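You operate a simulated robot arm through the tools that you are given. There is no shell and no other tool. Be economical: measure what you need, move in short steps, check, and stop when the job is done.

You run a simulated robot arm. Do the job below in one go: nothing can be reset, and whatever is moved stays where it is left.

Task
Gauge the three blocks' rivets and clamp the block that reads NO.
Fine: with the green gauge, put back where it stood; clamp in the vise; leave the two good blocks.

It is judged by the outcome, as a careful person would: the job done as asked, and still so three seconds after it is handed in. It fails if anything else is knocked over, pushed out of place, dropped, spilled or broken.

Robot
A 6-joint arm with a two-finger parallel gripper, fixed in place. Base frame: the origin is at the foot of the arm, x ahead of it, y to its left, z up; the work surface is at about z = 0. Readings come in m, degrees, newtons and seconds.
With the tool pointing down near the work surface it reaches from about 0.12 to 0.5 m from the base axis. Its first joint turns from -72.0 to 72.0 degrees. Payload 0.65 kg.
The tool frame sits at the grasp point between the pads (the TCP): z along the fingers, y along the line on which they close. The tips reach 0.025 m beyond it. Largest opening 0.076 m; finger width 0.018, thickness 0.01; the body of the gripper, 0.036 by 0.078 m, starts 0.045 m behind the TCP.
Orientation is told as [roll, pitch, yaw] about the base's x, y, z axes, in that order, counted from this pose: with the fingers straight down and closing along the base's y, the tool's x points along the base's -x, its y along +y and its z along -z.

Tools
- The arm moves only by the tool drive_tool. Its argument "moves" is a list of rows, each a list of 7 numbers: the shift along the tool's x, y, z in m, then the turn, a rotation vector about the tool's x, y, z in degrees, then the gripper command, from -1 (shut) to 1 (fully open), values between in proportion. In form: [[dx, dy, dz, rx, ry, rz, fingers], ...]. A call has 1 to 20 rows; each row shifts and turns the commanded pose from where the row before left it, along the tool's axes as they then stand. Each row takes 0.2 s and may step no farther than 0.05 m and 8.6 degrees from the row before; otherwise, or with a gripper value out of range, the whole call is refused. A pose out of reach is approached as far as the arm can. The call stops where the force on the tool passes 60 N (or 10 N more than at its start, if that is more) or the arm is blocked; 0.2 s more then pass. The fingers move at their own pace (about 0.108 m/s each) and stop on an object; they squeeze with about 32 N. The grip force told is the motor's: it shows also when the fingers shut on nothing. Time passes only in rows, and 0.2 s behind the last, so rows that do not move let the fingers close. It gives the time, the measured TCP pose, the force on the tool (base axes), the opening and the grip force at its end, in the units of the frame above (readings bear some noise), and new pictures: "show" is both (left out), scene, wrist or none.
- Cameras (640 x 400 px; columns grow to the right, rows downward): "scene" is fixed at [0.0734, 0.2881, 0.4084]; the picture's right is [-0.58, -0.81, 0.00], its down [-0.43, 0.31, -0.85] and it looks along [0.69, -0.49, -0.53] (base axes); focal length 214 px, centre (320, 200). "wrist" rides on the gripper at [-0.028, 0, -0.045] in the tool frame; the picture's right is [0.00, -1.00, 0.00], its down [0.97, 0.00, -0.24] and it looks along [0.24, 0.00, 0.97] (tool axes); focal length 218 px, centre (320, 200).
- pixel_to_xyz(camera, pixels): for up to 12 pixels [column, row] of the newest picture of that camera ("zoom" is the newest enlarged one), the place [x, y, z] in the base frame of the surface seen there, good to about 0.003 m. No time passes.
- close_up(camera, box): a new picture of the part [left, top, right, bottom] of that camera's present view, enlarged. No time passes.
- job_done(): hands the job in; it is judged then, once.

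Keep the steps short. Do not move on a guess: measure, check each grasp and each placing, and mend mistakes. In all there are 80 turns and 170 pictures (those below and enlarged ones count). Leave the gripper open and the arm clear of the work at the hand-in unless told otherwise, and finish with a single line.

The tools are called as name(argument=value, ...) on one line, values as JSON. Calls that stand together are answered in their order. drive_tool: Moves the arm, as the interface text tells. Its arguments: {"type":"object","properties":{"moves":{"type":"array"},"show":{"type":"string","enum":["both","scene","wrist","none"]}},"required":["moves"]} The other tools are called the same way: pixel_to_xyz (camera, pixels) gives the place of the surface under pixels of a picture; close_up (camera, box) takes an enlarged picture of a part of a camera's view; job_done () hands the job in.

At the start:

```text
clock: 0.0
tool_pos: [0.2427, 0.0105, 0.3702]
tcp_rot: [0.2, -0.1, 0.1]
contact_force: [-0.5, -0.4, 1.0]
opening: 0.0761
gripper_force: 0.1
```

scene: 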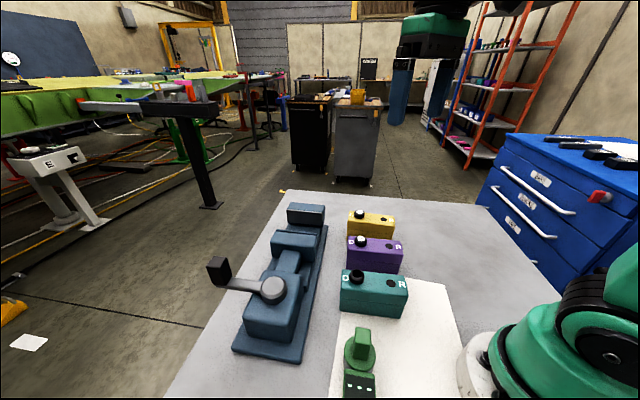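
wrist: 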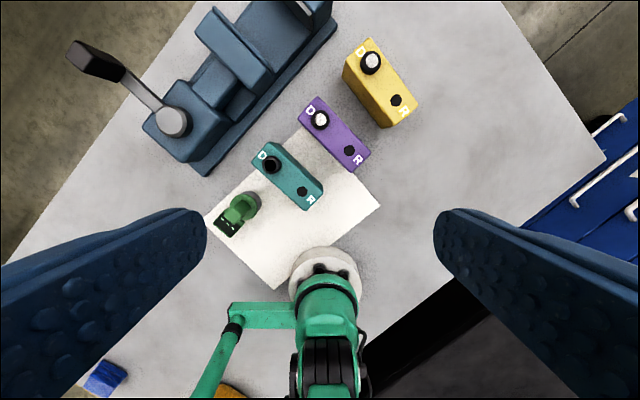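

I see three blocks (yellow, purple, teal), each with a rivet at D and a hole at R, a green gauge, and a vise with a lever. I'll look closer first.

close_up(camera="wrist", box=[200, 30, 440, 260])

close_up(camera="scene", box=[200, 190, 470, 400])

close_up(camera="wrist", box=[50, 0, 350, 190])

pixel_to_xyz(camera="wrist", pixels=[[271, 165], [304, 191], [320, 121], [349, 151], [371, 62], [396, 100], [238, 212], [227, 226], [172, 121], [95, 60], [236, 45], [200, 95]])

```text
1.74 times, centred on (320, 145) of wrist
```

zoom: 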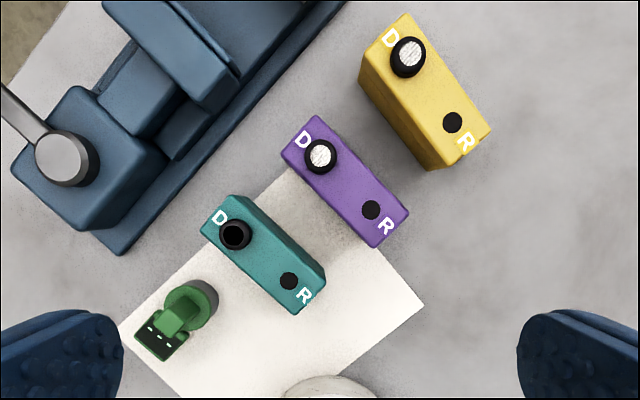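

```text
1.90 times, centred on (335, 295) of scene
```

zoom: 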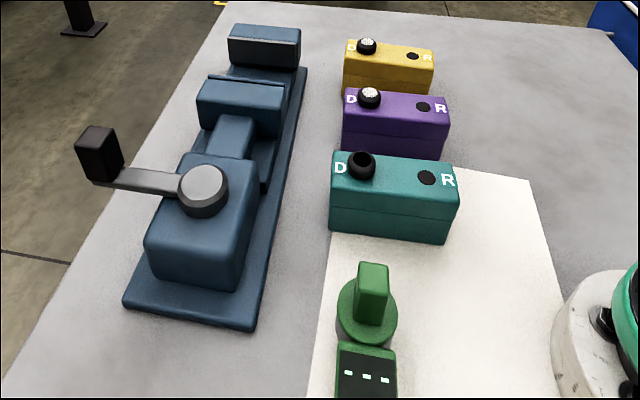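

```text
2.11 times, centred on (200, 95) of wrist
```

zoom: 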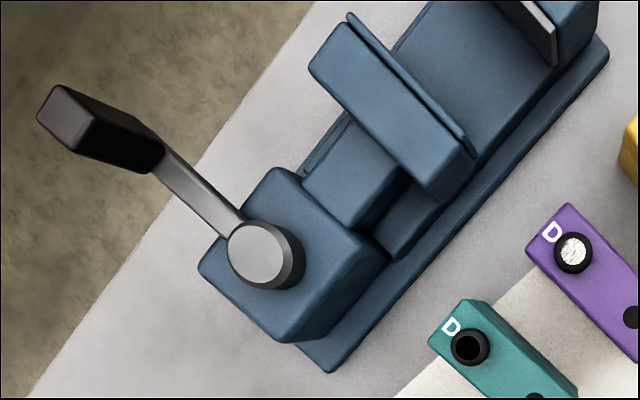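

```text
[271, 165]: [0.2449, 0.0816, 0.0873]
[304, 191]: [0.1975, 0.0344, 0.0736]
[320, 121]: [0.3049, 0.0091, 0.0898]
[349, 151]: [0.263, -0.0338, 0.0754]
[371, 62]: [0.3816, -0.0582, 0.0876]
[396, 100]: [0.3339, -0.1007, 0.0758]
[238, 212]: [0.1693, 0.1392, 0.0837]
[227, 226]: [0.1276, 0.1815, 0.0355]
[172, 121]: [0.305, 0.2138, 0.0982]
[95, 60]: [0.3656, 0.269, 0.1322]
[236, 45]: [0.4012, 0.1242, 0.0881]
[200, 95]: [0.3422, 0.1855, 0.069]
```

The rivet/collar sits at D and a hole is at R; the gauge has a display reading "---". I'll move over the gauge and turn 45° to line up with blocks, to see it closely.

drive_tool(moves=[[0.02, 0.032, 0.03, 0, 0, 0, 1], [0.02, 0.032, 0.03, 0, 0, 0, 1], [0.02, 0.032, 0.03, 0, 0, 0, 1], [0.01, 0.034, 0.03, 0, 0, 0, 1], [0, 0, 0, 0, 0, -7.5, 1], [0, 0, 0, 0, 0, -7.5, 1], [0, 0, 0, 0, 0, -7.5, 1], [0, 0, 0, 0, 0, -7.5, 1], [0, 0, 0, 0, 0, -7.5, 1], [0, 0, 0, 0, 0, -7.5, 1], [0, 0, 0, 0, 0, 0, 1]])

```text
clock: 2.4
tool_pos: [0.171, 0.1407, 0.2498]
tcp_rot: [0.0, -0.1, 45.3]
contact_force: [0.2, -1.0, -0.3]
opening: 0.0758
gripper_force: 0.1
```

scene: 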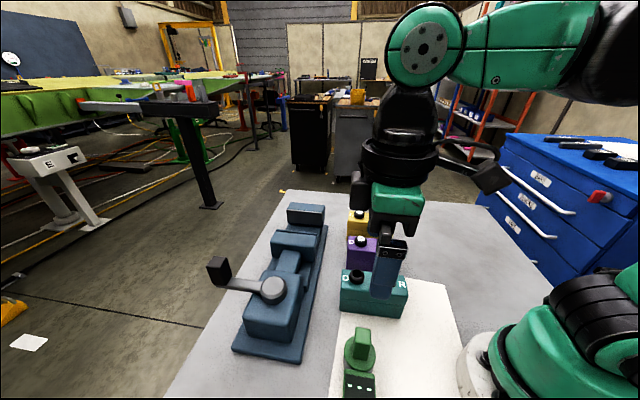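
wrist: 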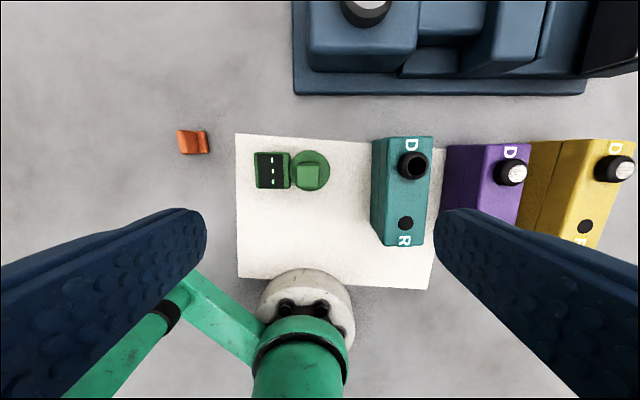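

Aligned now. The gauge is at about (310,170). I'll zoom on it and measure it, the blocks and the vise.

close_up(camera="wrist", box=[235, 130, 355, 210])

close_up(camera="wrist", box=[360, 120, 640, 270])

pixel_to_xyz(camera="wrist", pixels=[[309, 173], [295, 160], [326, 182], [310, 155], [262, 157], [285, 157], [262, 185], [410, 165], [405, 224], [382, 141], [428, 141], [400, 243]])

close_up(camera="scene", box=[320, 310, 400, 400])

```text
5.00 times, centred on (295, 170) of wrist
```

zoom: 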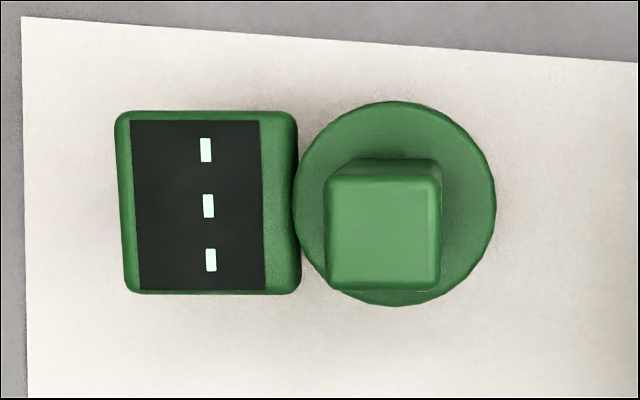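

```text
2.29 times, centred on (500, 195) of wrist
```

zoom: 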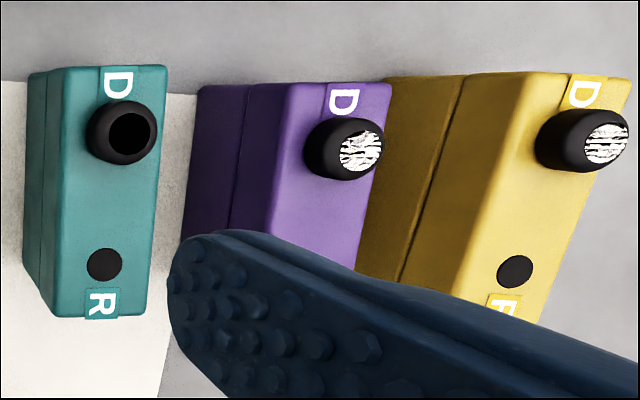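

```text
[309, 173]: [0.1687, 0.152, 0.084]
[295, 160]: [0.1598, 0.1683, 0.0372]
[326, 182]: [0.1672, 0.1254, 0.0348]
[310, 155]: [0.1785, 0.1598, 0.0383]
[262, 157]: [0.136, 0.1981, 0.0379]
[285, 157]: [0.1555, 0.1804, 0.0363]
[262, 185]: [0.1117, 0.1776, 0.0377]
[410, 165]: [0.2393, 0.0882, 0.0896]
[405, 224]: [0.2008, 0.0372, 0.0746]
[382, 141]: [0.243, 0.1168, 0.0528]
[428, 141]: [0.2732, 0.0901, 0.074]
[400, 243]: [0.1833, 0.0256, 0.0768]
```

```text
4.44 times, centred on (360, 355) of scene
```

zoom: 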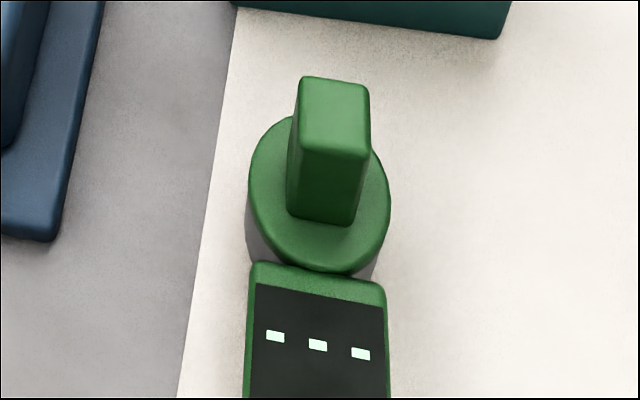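

The gauge is a disc with a square knob (top z≈0.084, disc top 0.037), centred about 0.012 along tool +y from here. I'll shift over it and come part-way down, then check.

drive_tool(moves=[[0.0005, 0.012, 0, 0, 0, 0, 1], [0, 0, 0.04, 0, 0, 0, 1], [0, 0, 0.04, 0, 0, 0, 1], [0, 0, 0.03, 0, 0, 0, 1], [0, 0, 0, 0, 0, 0, 1]], show="wrist")

```text
clock: 3.6
tool_pos: [0.1639, 0.1489, 0.1391]
tcp_rot: [0.0, -0.3, 45.1]
contact_force: [-0.2, -1.1, -0.2]
opening: 0.0759
gripper_force: 0.1
```

wrist: 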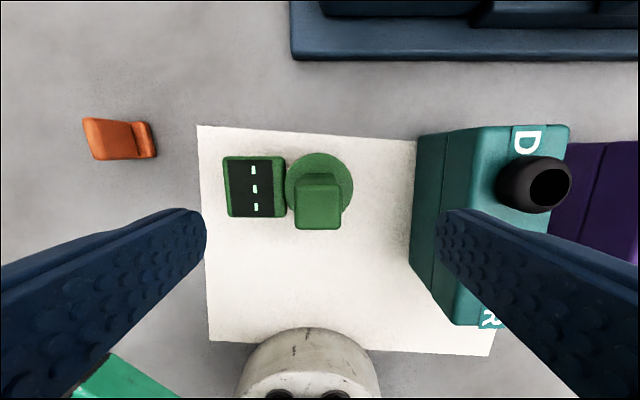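

Knob is centred between the fingers (≈(318,207)). Descend to z≈0.068 and close.

drive_tool(moves=[[0, 0, 0.03, 0, 0, 0, 1], [0, 0, 0.025, 0, 0, 0, 1], [0, 0, 0.016, 0, 0, 0, 1], [0, 0, 0, 0, 0, 0, 1], [0, 0, 0, 0, 0, 0, -1], [0, 0, 0, 0, 0, 0, -1], [0, 0, 0, 0, 0, 0, -1]])

```text
clock: 5.2
tool_pos: [0.1638, 0.1496, 0.0677]
tcp_rot: [0.0, -0.3, 45.0]
contact_force: [0.6, -0.1, -0.1]
opening: 0.0228
gripper_force: 32.2
```

scene: 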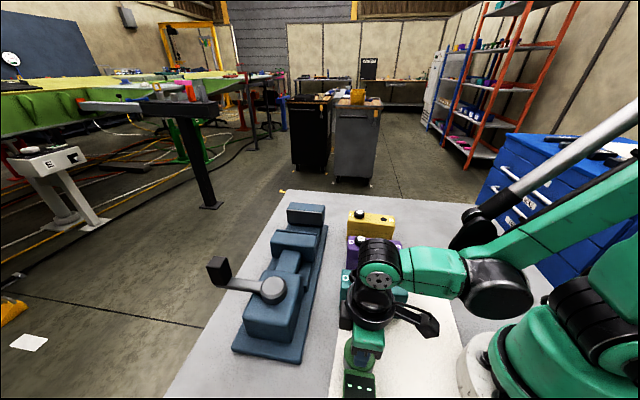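
wrist: 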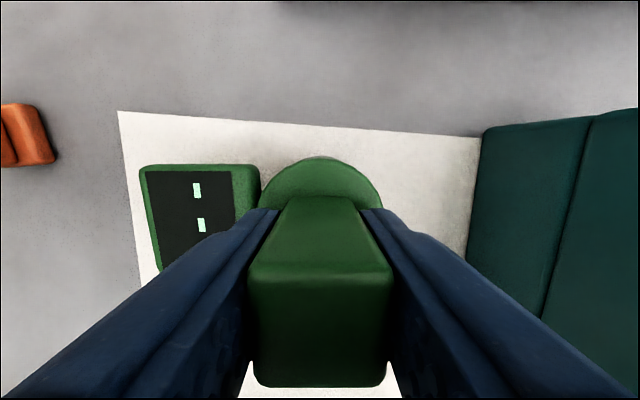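

Gauge gripped (opening 0.0228). Lift it and tilt so the scene camera sees its underside.

drive_tool(moves=[[0, 0, -0.02, 0, 0, 0, -1], [0, 0, -0.04, 0, 0, 0, -1], [0, 0, -0.04, 0, 0, 0, -1], [0, 0, -0.04, 0, 0, 0, -1], [0, 0, -0.04, 0, 0, 0, -1], [0, 0, 0, -8, 0, 0, -1], [0, 0, 0, -8, 0, 0, -1], [0, 0, 0, -8, 0, 0, -1], [0, 0, 0, -8, 0, 0, -1], [0, 0, 0, -8, 0, 0, -1], [0, 0, 0, -8, 0, 0, -1], [0, 0, 0, 0, 0, 0, -1]])

```text
clock: 7.8
tool_pos: [0.1631, 0.1475, 0.2487]
tcp_rot: [48.1, -0.2, 45.1]
contact_force: [-0.1, -0.6, -4.2]
opening: 0.0228
gripper_force: 31.8
```

scene: 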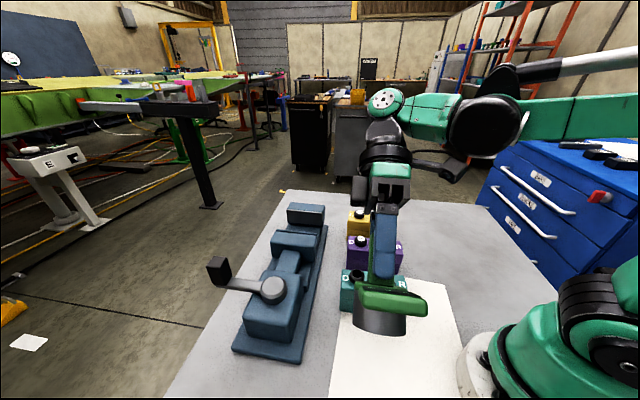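
wrist: 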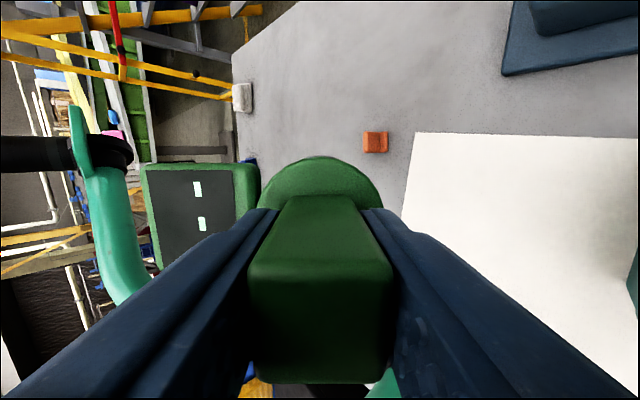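

close_up(camera="scene", box=[330, 260, 450, 350])

drive_tool(moves=[[0, 0, 0, -8, 0, 0, -1], [0, 0, 0, -8, 0, 0, -1], [0, 0, 0, -8, 0, 0, -1], [0, 0, 0, -8, 0, 0, -1], [0, 0, 0, 0, 0, 0, -1]], show="scene")

```text
4.44 times, centred on (390, 305) of scene
```

zoom: 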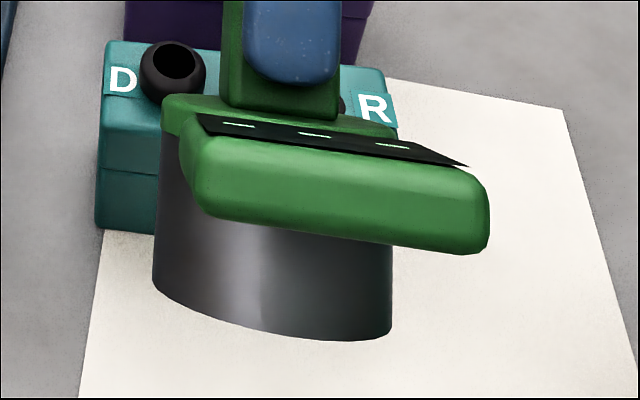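

```text
clock: 9.0
tool_pos: [0.1452, 0.2078, 0.2485]
tcp_rot: [80.0, -0.3, 44.9]
contact_force: [-0.2, 0.1, -5.2]
opening: 0.023
gripper_force: 31.7
out of reach, approached as far as the arm can: row 1, 2, 3, 4
```

scene: 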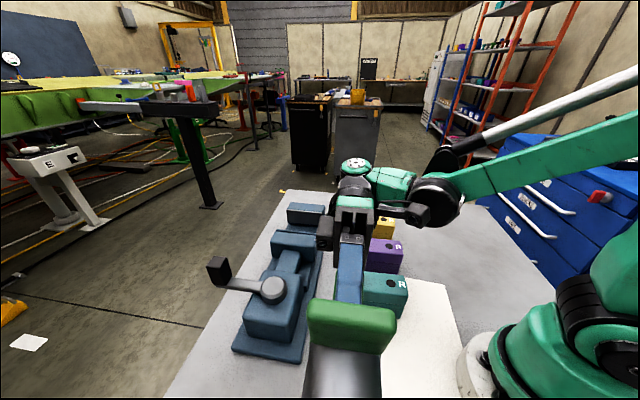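

The gauge has a dark metal barrel beneath. I'll back it away and raise it so that its mouth faces the camera.

drive_tool(moves=[[0, 0.03, -0.02, 0, 0, 0, -1], [0, 0.03, -0.03, 0, 0, 0, -1], [0, 0.03, -0.03, 0, 0, 0, -1], [0, 0.03, -0.03, 0, 0, 0, -1], [0, 0, -0.03, 0, 0, 0, -1], [0, 0, 0, 0, 0, 0, -1]], show="scene")

```text
clock: 10.4
tool_pos: [0.1948, 0.2241, 0.3907]
tcp_rot: [80.0, -0.3, 45.0]
contact_force: [-0.5, -0.4, -4.1]
opening: 0.0231
gripper_force: 31.8
out of reach, approached as far as the arm can: row 1, 2, 3, 4, 5
```

scene: 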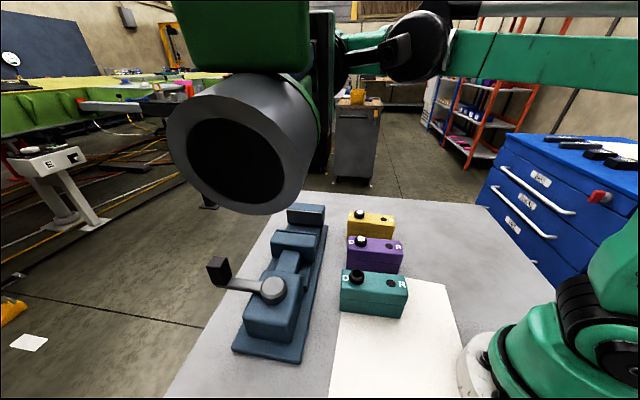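

It's a hollow sleeve, meant to fit over the D post. Untilt it back to vertical.

drive_tool(moves=[[0, 0, 0, 8, 0, 0, -1], [0, 0, 0, 8, 0, 0, -1], [0, 0, 0, 8, 0, 0, -1], [0, 0, 0, 8, 0, 0, -1], [0, 0, 0, 8, 0, 0, -1], [0, 0, 0, 8, 0, 0, -1], [0, 0, 0, 8, 0, 0, -1], [0, 0, 0, 8, 0, 0, -1], [0, 0, 0, 8, 0, 0, -1], [0, 0, 0, 8, 0, 0, -1], [0, 0, 0, 0, 0, 0, -1]])

close_up(camera="scene", box=[325, 195, 425, 325])

pixel_to_xyz(camera="scene", pixels=[[356, 275], [390, 283], [361, 241], [389, 246], [360, 214], [389, 218], [341, 273], [404, 291], [345, 287], [348, 240], [402, 247], [392, 221]])

```text
clock: 12.8
tool_pos: [0.1906, 0.2239, 0.3868]
tcp_rot: [-0.1, -0.1, 45.0]
contact_force: [0.1, -0.3, -4.7]
opening: 0.0228
gripper_force: 32.3
out of reach, approached as far as the arm can: row 10
```

scene: 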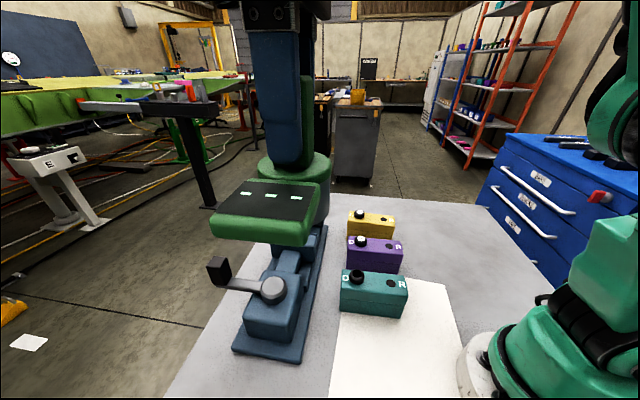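
wrist: 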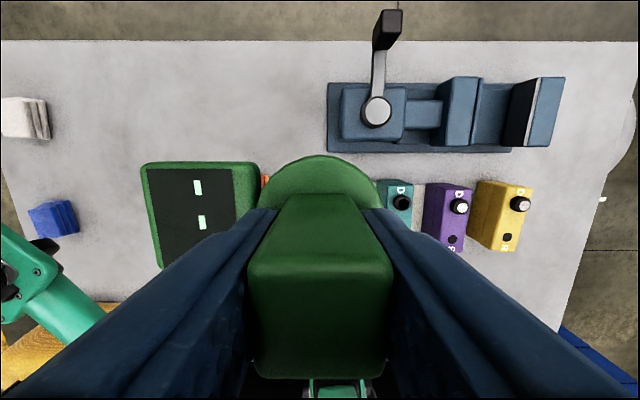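

```text
3.08 times, centred on (375, 260) of scene
```

zoom: 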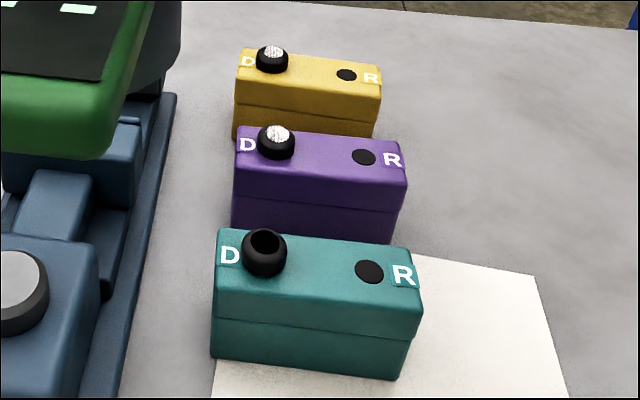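

```text
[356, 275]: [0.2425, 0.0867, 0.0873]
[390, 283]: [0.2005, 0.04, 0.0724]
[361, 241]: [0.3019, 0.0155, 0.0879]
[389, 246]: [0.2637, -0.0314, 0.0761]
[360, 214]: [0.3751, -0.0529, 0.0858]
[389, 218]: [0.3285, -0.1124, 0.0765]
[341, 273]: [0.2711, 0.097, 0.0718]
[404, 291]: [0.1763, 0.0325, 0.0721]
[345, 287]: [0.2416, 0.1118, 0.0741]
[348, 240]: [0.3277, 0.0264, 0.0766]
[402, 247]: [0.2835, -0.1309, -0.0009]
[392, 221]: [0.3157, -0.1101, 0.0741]
```

Teal D post centre ≈ (0.242, 0.0855), purple ≈ (0.304, 0.012), yellow ≈ (0.378, −0.0555). Move laterally towards teal D at height, then check.

drive_tool(moves=[[0.0154, -0.0336, 0, 0, 0, 0, -1], [0.0154, -0.0336, 0, 0, 0, 0, -1], [0.0154, -0.0336, 0, 0, 0, 0, -1], [0.0153, -0.0334, 0, 0, 0, 0, -1], [0, 0, 0.04, 0, 0, 0, -1], [0, 0, 0.04, 0, 0, 0, -1], [0, 0, 0, 0, 0, 0, -1]], show="none")

```text
clock: 14.4
tool_pos: [0.2435, 0.0846, 0.3062]
tcp_rot: [0.1, -0.2, 45.1]
contact_force: [0.0, 0.6, -4.5]
opening: 0.0231
gripper_force: 32.0
```

On target within 2 mm. Fine-correct and lower to z≈0.18, then look.

drive_tool(moves=[[0.0004, 0.0015, 0.03, 0, 0, 0, -1], [0, 0, 0.04, 0, 0, 0, -1], [0, 0, 0.04, 0, 0, 0, -1], [0, 0, 0.016, 0, 0, 0, -1], [0, 0, 0, 0, 0, 0, -1]])

close_up(camera="scene", box=[310, 210, 450, 320])

```text
clock: 15.6
tool_pos: [0.2413, 0.0882, 0.1804]
tcp_rot: [0.1, -0.2, 45.1]
contact_force: [0.3, -0.2, -5.1]
opening: 0.0227
gripper_force: 31.6
```

scene: 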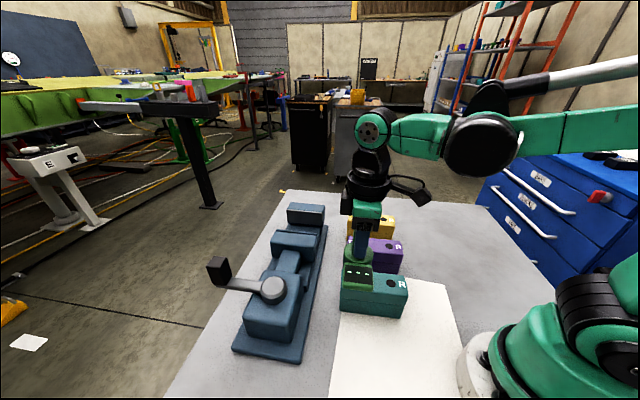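
wrist: 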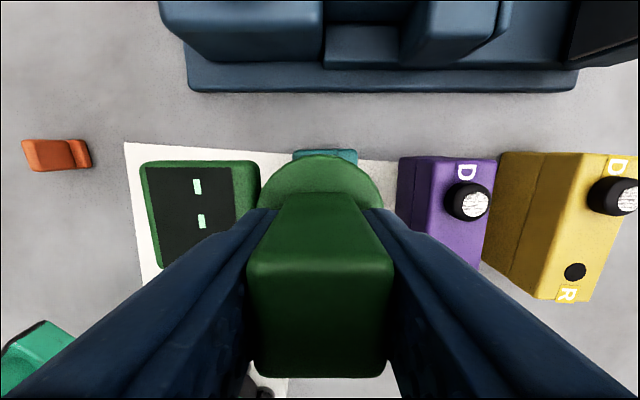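

```text
3.64 times, centred on (380, 265) of scene
```

zoom: 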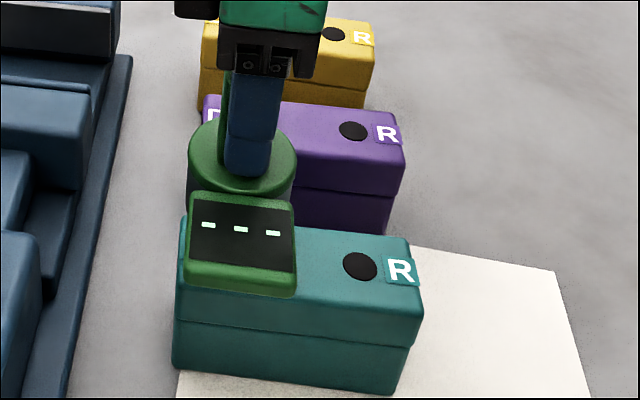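

Gauge is over teal D, slightly off in reading. Nudge and lower gently to the seat height (~0.143).

drive_tool(moves=[[0.001, -0.0015, 0.008, 0, 0, 0, -1], [0, 0, 0.008, 0, 0, 0, -1], [0, 0, 0.008, 0, 0, 0, -1], [0, 0, 0.007, 0, 0, 0, -1], [0, 0, 0.004, 0, 0, 0, -1], [0, 0, 0, 0, 0, 0, -1], [0, 0, 0, 0, 0, 0, -1]])

close_up(camera="scene", box=[310, 210, 450, 320])

```text
clock: 17.2
tool_pos: [0.2422, 0.0859, 0.1461]
tcp_rot: [0.1, -0.1, 45.0]
contact_force: [0.4, -0.4, -4.5]
opening: 0.023
gripper_force: 31.7
```

scene: 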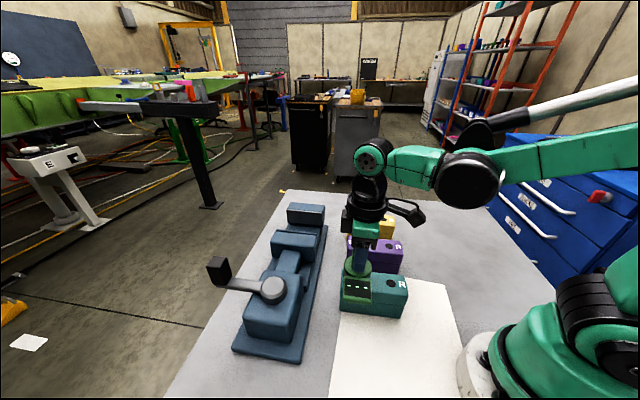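
wrist: 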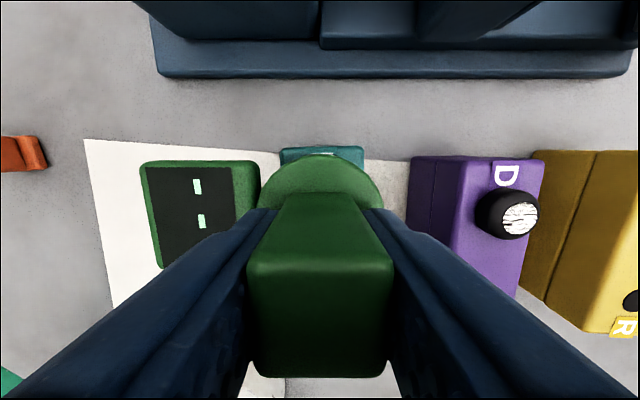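

```text
3.64 times, centred on (380, 265) of scene
```

zoom: 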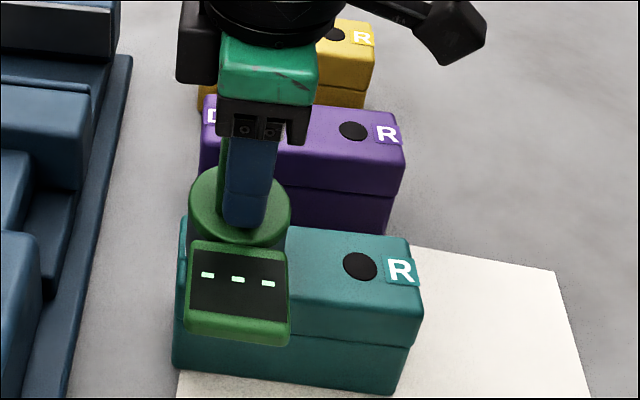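

Went over the post without contact; still "---". Lower in small steps until it seats.

drive_tool(moves=[[0, 0, 0.002, 0, 0, 0, -1], [0, 0, 0.002, 0, 0, 0, -1], [0, 0, 0, 0, 0, 0, -1], [0, 0, 0, 0, 0, 0, -1], [0, 0, 0, 0, 0, 0, -1]], show="none")

close_up(camera="scene", box=[310, 210, 450, 320])

```text
clock: 18.4
tool_pos: [0.2421, 0.0854, 0.1406]
tcp_rot: [0.0, -0.2, 44.9]
contact_force: [-5.2, -7.7, 32.6]
opening: 0.0229
gripper_force: 32.3
```

```text
3.64 times, centred on (380, 265) of scene
```

zoom: 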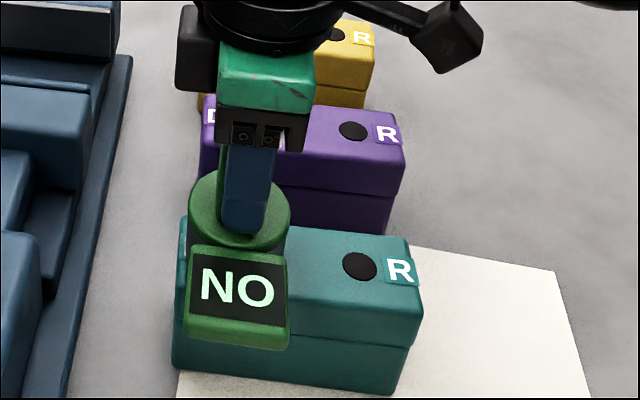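

Teal D reads NO. The labels leave it open whether D or R is the rivet, so I'll check the others too. Lift off and go to purple D (0.304, 0.012).

drive_tool(moves=[[0, 0, -0.01, 0, 0, 0, -1], [0, 0, -0.02, 0, 0, 0, -1], [0, 0, -0.025, 0, 0, 0, -1], [0.0025, -0.0325, 0, 0, 0, 0, -1], [0.0025, -0.0325, 0, 0, 0, 0, -1], [0.003, -0.031, 0, 0, 0, 0, -1], [0, 0, 0, 0, 0, 0, -1]])

```text
clock: 20.0
tool_pos: [0.305, 0.0108, 0.1954]
tcp_rot: [0.0, -0.2, 45.1]
contact_force: [0.0, 1.1, -4.9]
opening: 0.0227
gripper_force: 32.0
```

scene: 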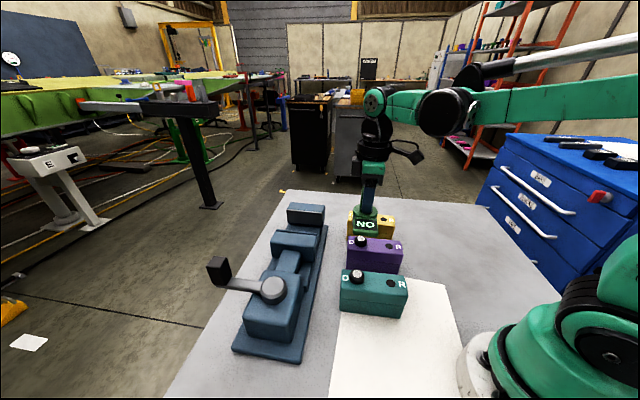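
wrist: 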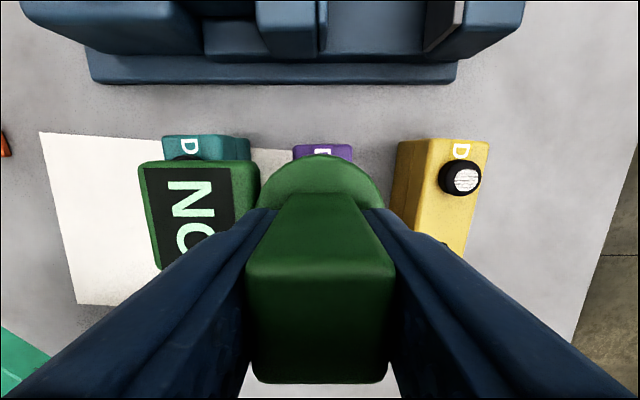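

Display latches NO. Lower onto purple D with a small correction, slowly near contact.

drive_tool(moves=[[-0.0006, 0, 0.02, 0, 0, 0, -1], [0, 0, 0.01, 0, 0, 0, -1], [0, 0, 0.008, 0, 0, 0, -1], [0, 0, 0.008, 0, 0, 0, -1], [0, 0, 0.004, 0, 0, 0, -1], [0, 0, 0.002, 0, 0, 0, -1], [0, 0, 0, 0, 0, 0, -1], [0, 0, 0, 0, 0, 0, -1]], show="none")

close_up(camera="scene", box=[310, 180, 450, 290])

```text
clock: 21.8
tool_pos: [0.3038, 0.0122, 0.1452]
tcp_rot: [0.0, -0.3, 45.1]
contact_force: [0.5, 0.5, -4.5]
opening: 0.0229
gripper_force: 32.2
```

```text
3.64 times, centred on (380, 235) of scene
```

zoom: 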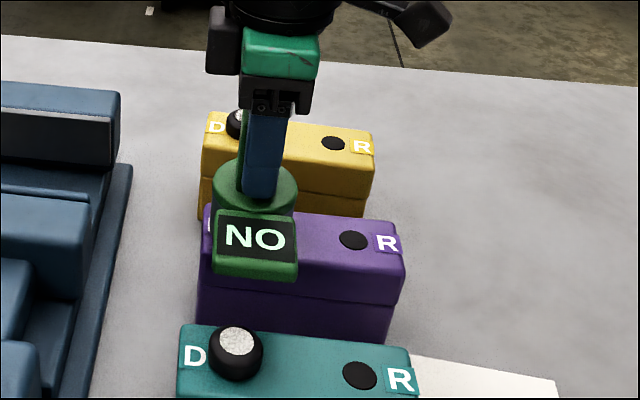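

Teal's D looks different now (light face); I'll inspect after. Continue lowering 4 mm to seat on purple.

drive_tool(moves=[[0, 0, 0.002, 0, 0, 0, -1], [0, 0, 0.002, 0, 0, 0, -1], [0, 0, 0, 0, 0, 0, -1], [0, 0, 0, 0, 0, 0, -1], [0, 0, 0, 0, 0, 0, -1]], show="none")

close_up(camera="scene", box=[310, 180, 450, 290])

close_up(camera="scene", box=[335, 260, 415, 310])

```text
clock: 23.0
tool_pos: [0.3042, 0.0113, 0.1405]
tcp_rot: [0.1, -0.2, 45.0]
contact_force: [-2.2, 5.0, 34.2]
opening: 0.023
gripper_force: 32.4
```

```text
3.64 times, centred on (380, 235) of scene
```

zoom: 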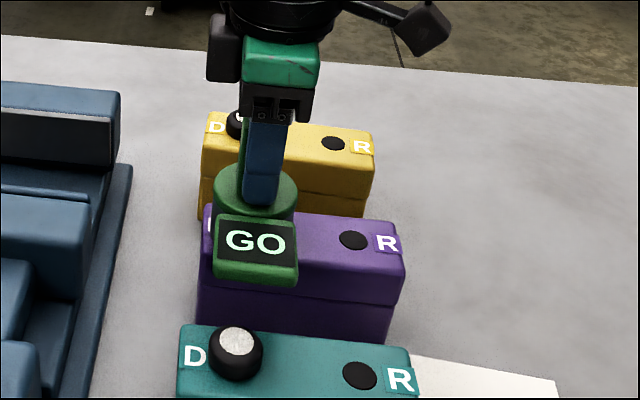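

```text
8.00 times, centred on (375, 285) of scene
```

zoom: 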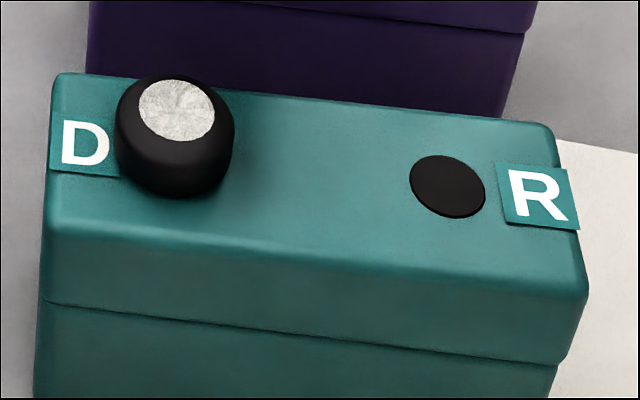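

Purple D reads GO. Lift and go to yellow D (0.379, −0.0555), looking at what the posts look like afterwards.

drive_tool(moves=[[0, 0, -0.01, 0, 0, 0, -1], [0, 0, -0.02, 0, 0, 0, -1], [0, 0, -0.025, 0, 0, 0, -1], [-0.0015, -0.034, 0, 0, 0, 0, -1], [-0.002, -0.034, 0, 0, 0, 0, -1], [-0.002, -0.0325, 0, 0, 0, 0, -1], [0, 0, 0, 0, 0, 0, -1]])

close_up(camera="scene", box=[325, 205, 425, 315])

```text
clock: 24.6
tool_pos: [0.3768, -0.0557, 0.1953]
tcp_rot: [0.0, -0.2, 45.2]
contact_force: [0.3, -1.1, -5.3]
opening: 0.023
gripper_force: 32.0
```

scene: 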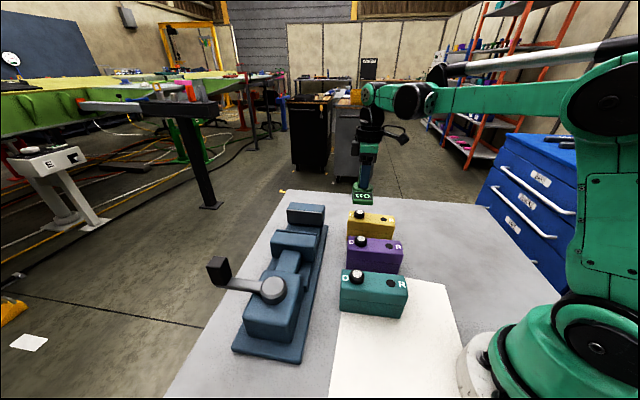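
wrist: 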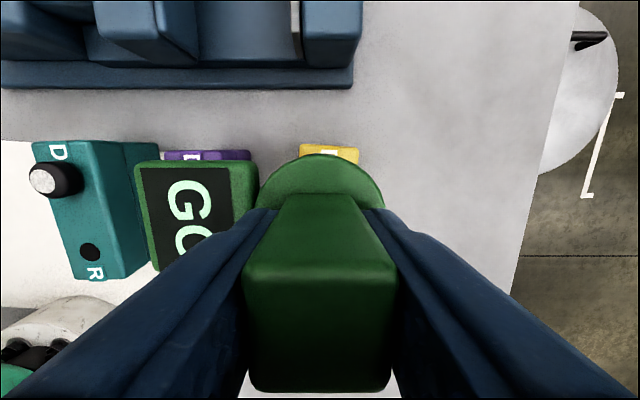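

```text
3.64 times, centred on (375, 260) of scene
```

zoom: 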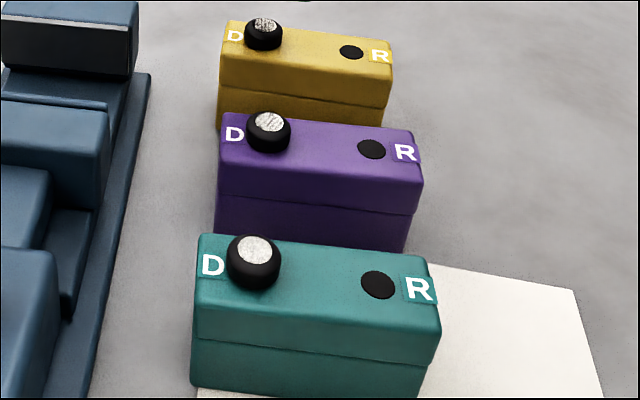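

Posts look alike now; purple unchanged. Lower onto yellow D.

drive_tool(moves=[[-0.0008, -0.001, 0.02, 0, 0, 0, -1], [0, 0, 0.01, 0, 0, 0, -1], [0, 0, 0.008, 0, 0, 0, -1], [0, 0, 0.008, 0, 0, 0, -1], [0, 0, 0.004, 0, 0, 0, -1], [0, 0, 0.003, 0, 0, 0, -1], [0, 0, 0.002, 0, 0, 0, -1], [0, 0, 0, 0, 0, 0, -1], [0, 0, 0, 0, 0, 0, -1]], show="none")

close_up(camera="scene", box=[310, 160, 450, 270])

```text
clock: 26.6
tool_pos: [0.3803, -0.0574, 0.1411]
tcp_rot: [-0.1, -0.1, 45.0]
contact_force: [-0.2, -0.1, -5.0]
opening: 0.0227
gripper_force: 31.8
```

```text
3.64 times, centred on (380, 215) of scene
```

zoom: 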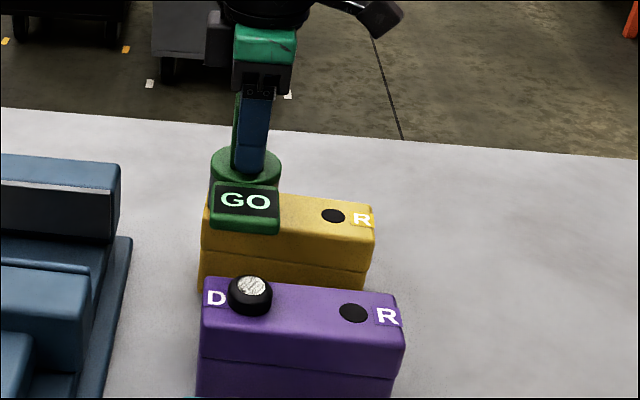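

No contact force yet, so that GO is still purple's. Lower a bit further.

drive_tool(moves=[[0, 0, 0.0015, 0, 0, 0, -1], [0, 0, 0.0015, 0, 0, 0, -1], [0, 0, 0, 0, 0, 0, -1], [0, 0, 0, 0, 0, 0, -1], [0, 0, 0, 0, 0, 0, -1]], show="none")

close_up(camera="scene", box=[310, 160, 450, 270])

```text
clock: 27.8
tool_pos: [0.3816, -0.0542, 0.1383]
tcp_rot: [0.0, -0.2, 44.9]
contact_force: [-6.1, -4.2, 34.0]
opening: 0.0228
gripper_force: 32.0
```

```text
3.64 times, centred on (380, 215) of scene
```

zoom: 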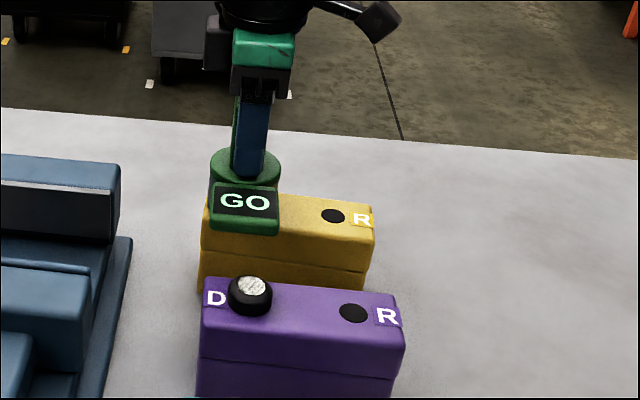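

Yellow D: contact, GO. As the R spot is unexplained, I'll also gauge R on each block to be sure. Yellow R is ~0.066 along tool +x.

drive_tool(moves=[[0, 0, -0.01, 0, 0, 0, -1], [0, 0, -0.025, 0, 0, 0, -1], [0.033, 0, 0, 0, 0, 0, -1], [0.033, 0, 0, 0, 0, 0, -1], [0, 0, 0.015, 0, 0, 0, -1], [0, 0, 0.01, 0, 0, 0, -1], [0, 0, 0.004, 0, 0, 0, -1], [0, 0, 0.003, 0, 0, 0, -1], [0, 0, 0.002, 0, 0, 0, -1], [0, 0, 0, 0, 0, 0, -1], [0, 0, 0, 0, 0, 0, -1]], show="none")

close_up(camera="scene", box=[310, 160, 450, 270])

```text
clock: 30.2
tool_pos: [0.3347, -0.1027, 0.1379]
tcp_rot: [0.0, -0.1, 44.9]
contact_force: [-0.7, -0.3, -4.5]
opening: 0.0227
gripper_force: 32.5
```

```text
3.64 times, centred on (380, 215) of scene
```

zoom: 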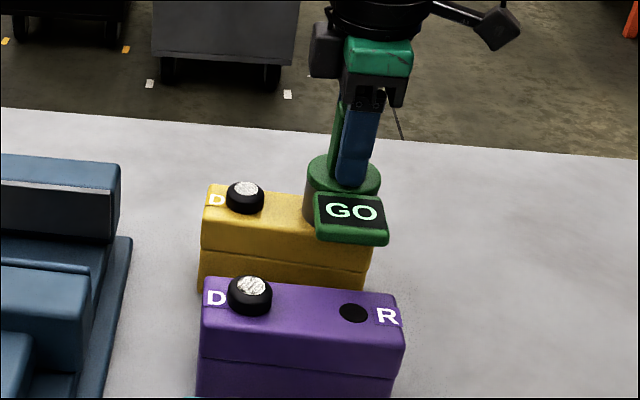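

drive_tool(moves=[[0, 0, 0.0015, 0, 0, 0, -1], [0, 0, 0.001, 0, 0, 0, -1], [0, 0, 0, 0, 0, 0, -1], [0, 0, 0, 0, 0, 0, -1]], show="none")

close_up(camera="scene", box=[310, 160, 450, 270])

```text
clock: 31.2
tool_pos: [0.3334, -0.103, 0.1357]
tcp_rot: [-0.1, -0.1, 45.0]
contact_force: [5.5, -6.3, 35.2]
opening: 0.023
gripper_force: 31.4
```

```text
3.64 times, centred on (380, 215) of scene
```

zoom: 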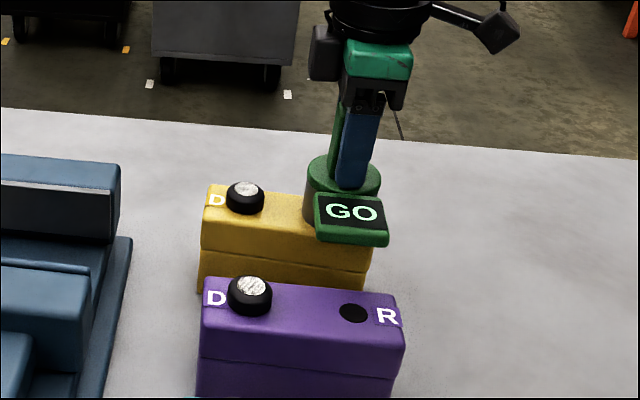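

Yellow R seated: stays GO. Next purple R (≈0.263, −0.033): 0.099 along tool +y.

drive_tool(moves=[[0, 0, -0.01, 0, 0, 0, -1], [0, 0, -0.025, 0, 0, 0, -1], [0, 0.033, 0, 0, 0, 0, -1], [0, 0.033, 0, 0, 0, 0, -1], [0, 0.033, 0, 0, 0, 0, -1], [0, 0, 0.015, 0, 0, 0, -1], [0, 0, 0.01, 0, 0, 0, -1], [0, 0, 0.004, 0, 0, 0, -1], [0, 0, 0.003, 0, 0, 0, -1], [0, 0, 0.0015, 0, 0, 0, -1], [0, 0, 0, 0, 0, 0, -1], [0, 0, 0, 0, 0, 0, -1]], show="none")

close_up(camera="scene", box=[310, 180, 450, 290])

```text
clock: 33.8
tool_pos: [0.2655, -0.0327, 0.1372]
tcp_rot: [0.1, -0.1, 45.0]
contact_force: [0.4, 0.0, -4.4]
opening: 0.0229
gripper_force: 32.0
```

```text
3.64 times, centred on (380, 235) of scene
```

zoom: 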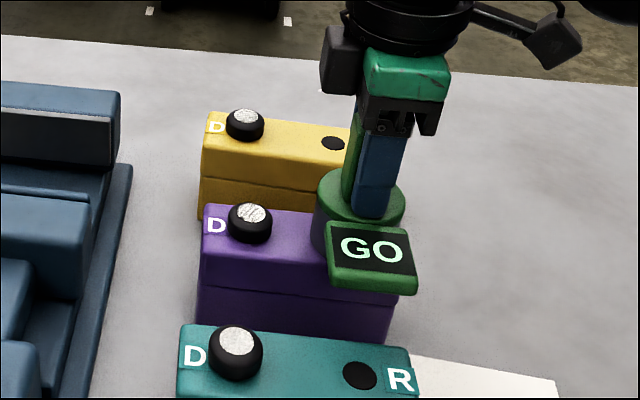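

drive_tool(moves=[[0, 0, 0.0015, 0, 0, 0, -1], [0, 0, 0.001, 0, 0, 0, -1], [0, 0, 0, 0, 0, 0, -1], [0, 0, 0, 0, 0, 0, -1]], show="none")

close_up(camera="scene", box=[310, 180, 450, 290])

```text
clock: 34.4
tool_pos: [0.2638, -0.0339, 0.136]
tcp_rot: [0.1, -0.1, 44.9]
contact_force: [-4.2, 0.6, 14.2]
opening: 0.023
gripper_force: 32.0
stopped in row 3: the force on the tool passed its limit (the readings are from after the stop); the commanded pose is now the measured one
```

```text
3.64 times, centred on (380, 235) of scene
```

zoom: 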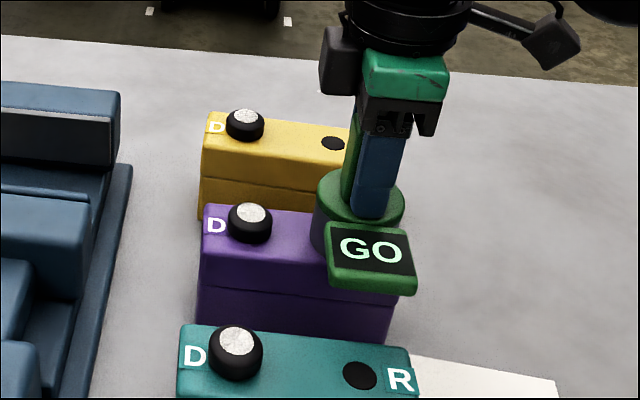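

R spots change nothing for yellow and purple, so teal is the one NO block. Now take the gauge home to (0.1638, 0.1496): lift, go over.

drive_tool(moves=[[0, 0, -0.015, 0, 0, 0, -1], [0, 0, -0.04, 0, 0, 0, -1], [-0.01, 0.034, 0, 0, 0, 0, -1], [-0.01, 0.034, 0, 0, 0, 0, -1], [-0.01, 0.034, 0, 0, 0, 0, -1], [-0.01, 0.034, 0, 0, 0, 0, -1], [-0.01, 0.034, 0, 0, 0, 0, -1], [-0.009, 0.0305, 0, 0, 0, 0, -1], [0, 0, 0.04, 0, 0, 0, -1], [0, 0, 0.03, 0, 0, 0, -1], [0, 0, 0, 0, 0, 0, -1]])

```text
clock: 36.8
tool_pos: [0.1645, 0.1517, 0.121]
tcp_rot: [0.0, -0.1, 45.1]
contact_force: [0.2, 0.9, -4.8]
opening: 0.0229
gripper_force: 32.5
```

scene: 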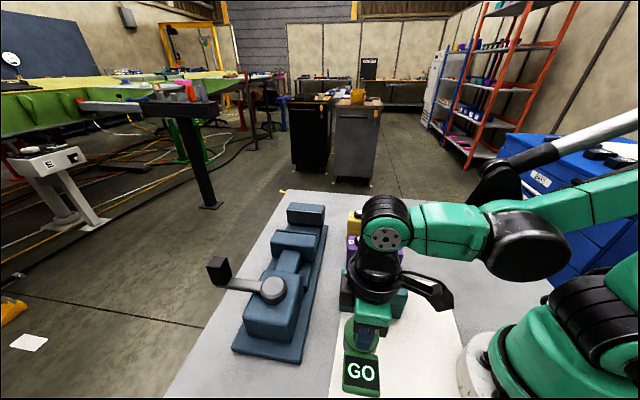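
wrist: 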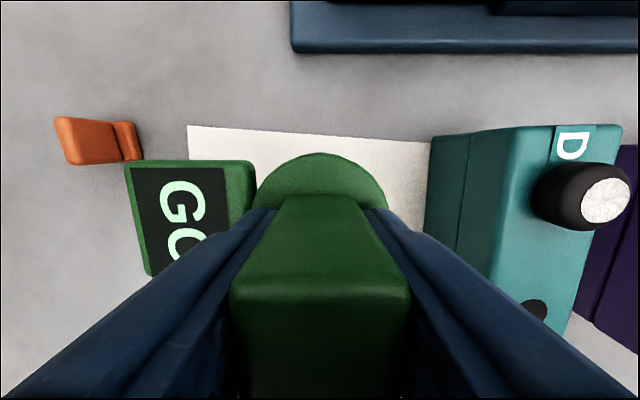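

Near home; correct ~1.5 mm and lower to ~0.075 then slow.

drive_tool(moves=[[0.0012, -0.0005, 0.025, 0, 0, 0, -1], [0, 0, 0.021, 0, 0, 0, -1], [0, 0, 0, 0, 0, 0, -1]], show="wrist")

```text
clock: 37.6
tool_pos: [0.1651, 0.1496, 0.0763]
tcp_rot: [0.0, -0.1, 45.0]
contact_force: [-0.9, 0.4, -6.3]
opening: 0.0228
gripper_force: 32.1
```

wrist: 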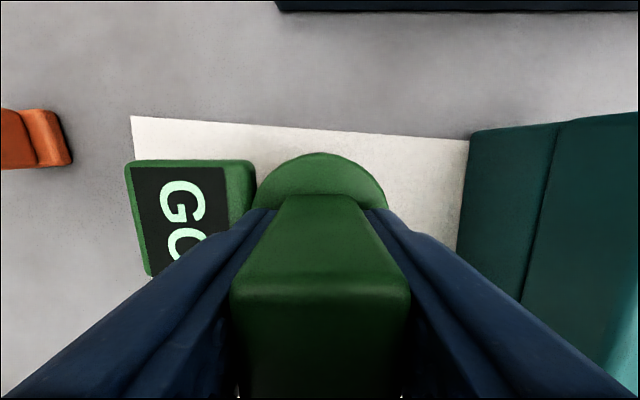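

drive_tool(moves=[[0.0005, 0.0005, 0.005, 0, 0, 0, -1], [0, 0, 0.003, 0, 0, 0, -1], [0, 0, 0.002, 0, 0, 0, -1], [0, 0, 0, 0, 0, 0, -1], [0, 0, 0, 0, 0, 0, -1]], show="none")

```text
clock: 38.8
tool_pos: [0.1641, 0.1496, 0.0649]
tcp_rot: [-0.1, -0.1, 44.9]
contact_force: [-0.1, 0.2, -5.7]
opening: 0.0229
gripper_force: 32.1
```

Exactly over home, still hanging (−5.7 N). Continue in 1 mm steps.

drive_tool(moves=[[0, 0, 0.001, 0, 0, 0, -1], [0, 0, 0.001, 0, 0, 0, -1], [0, 0, 0, 0, 0, 0, -1], [0, 0, 0, 0, 0, 0, -1]], show="none")

```text
clock: 39.8
tool_pos: [0.1629, 0.1491, 0.0615]
tcp_rot: [0.1, 0.0, 45.0]
contact_force: [-0.5, -0.2, -5.0]
opening: 0.0231
gripper_force: 31.9
```

drive_tool(moves=[[0, 0, 0.001, 0, 0, 0, -1], [0, 0, 0.001, 0, 0, 0, -1], [0, 0, 0, 0, 0, 0, -1], [0, 0, 0, 0, 0, 0, -1]], show="scene")

close_up(camera="scene", box=[310, 290, 430, 400])

```text
clock: 40.3
tool_pos: [0.1626, 0.149, 0.0625]
tcp_rot: [0.1, 0.1, 45.2]
contact_force: [-4.0, -0.7, 27.0]
opening: 0.0228
gripper_force: 32.3
stopped in row 2: the force on the tool passed its limit (the readings are from after the stop); the commanded pose is now the measured one
```

scene: 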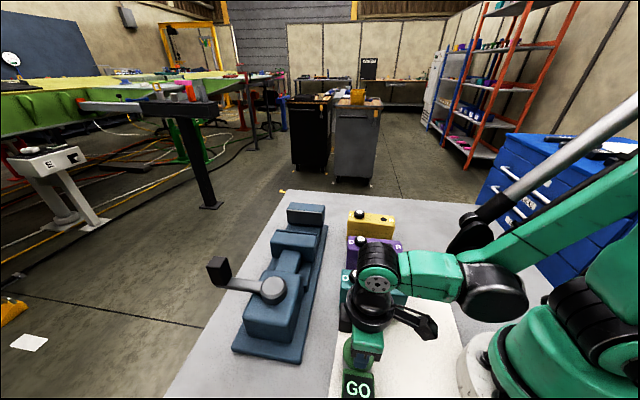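

```text
3.64 times, centred on (370, 345) of scene
```

zoom: 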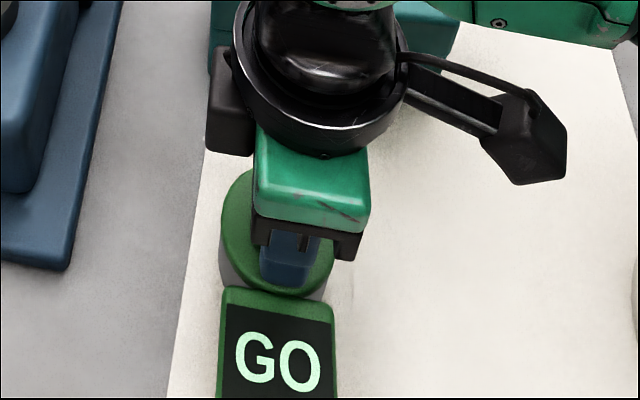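

Gauge is on the table at its spot. Open and lift away.

drive_tool(moves=[[0, 0, 0, 0, 0, 0, 1], [0, 0, 0, 0, 0, 0, 1], [0, 0, 0, 0, 0, 0, 1], [0, 0, -0.02, 0, 0, 0, 1], [0, 0, -0.04, 0, 0, 0, 1], [0, 0, -0.05, 0, 0, 0, 1], [0, 0, -0.05, 0, 0, 0, 1], [0, 0, 0, 0, 0, 0, 1]])

pixel_to_xyz(camera="scene", pixels=[[363, 335], [360, 352]])

```text
clock: 42.1
tool_pos: [0.1641, 0.1498, 0.221]
tcp_rot: [0.1, 0.0, 45.1]
contact_force: [0.0, -0.1, -0.1]
opening: 0.0762
gripper_force: 0.1
```

scene: 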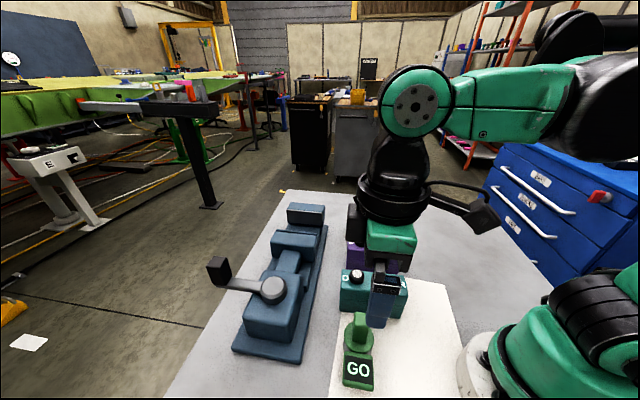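
wrist: 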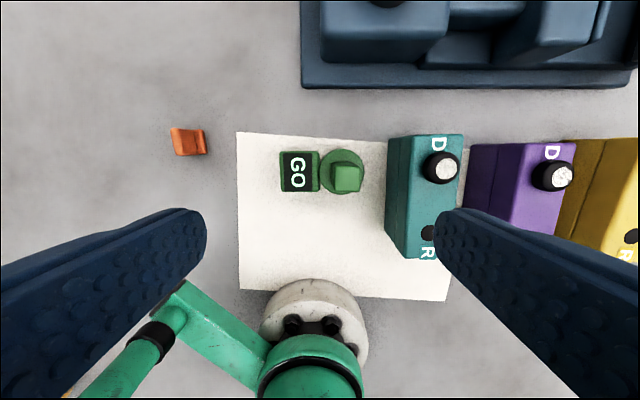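

```text
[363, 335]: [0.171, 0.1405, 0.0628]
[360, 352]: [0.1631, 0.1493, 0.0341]
```

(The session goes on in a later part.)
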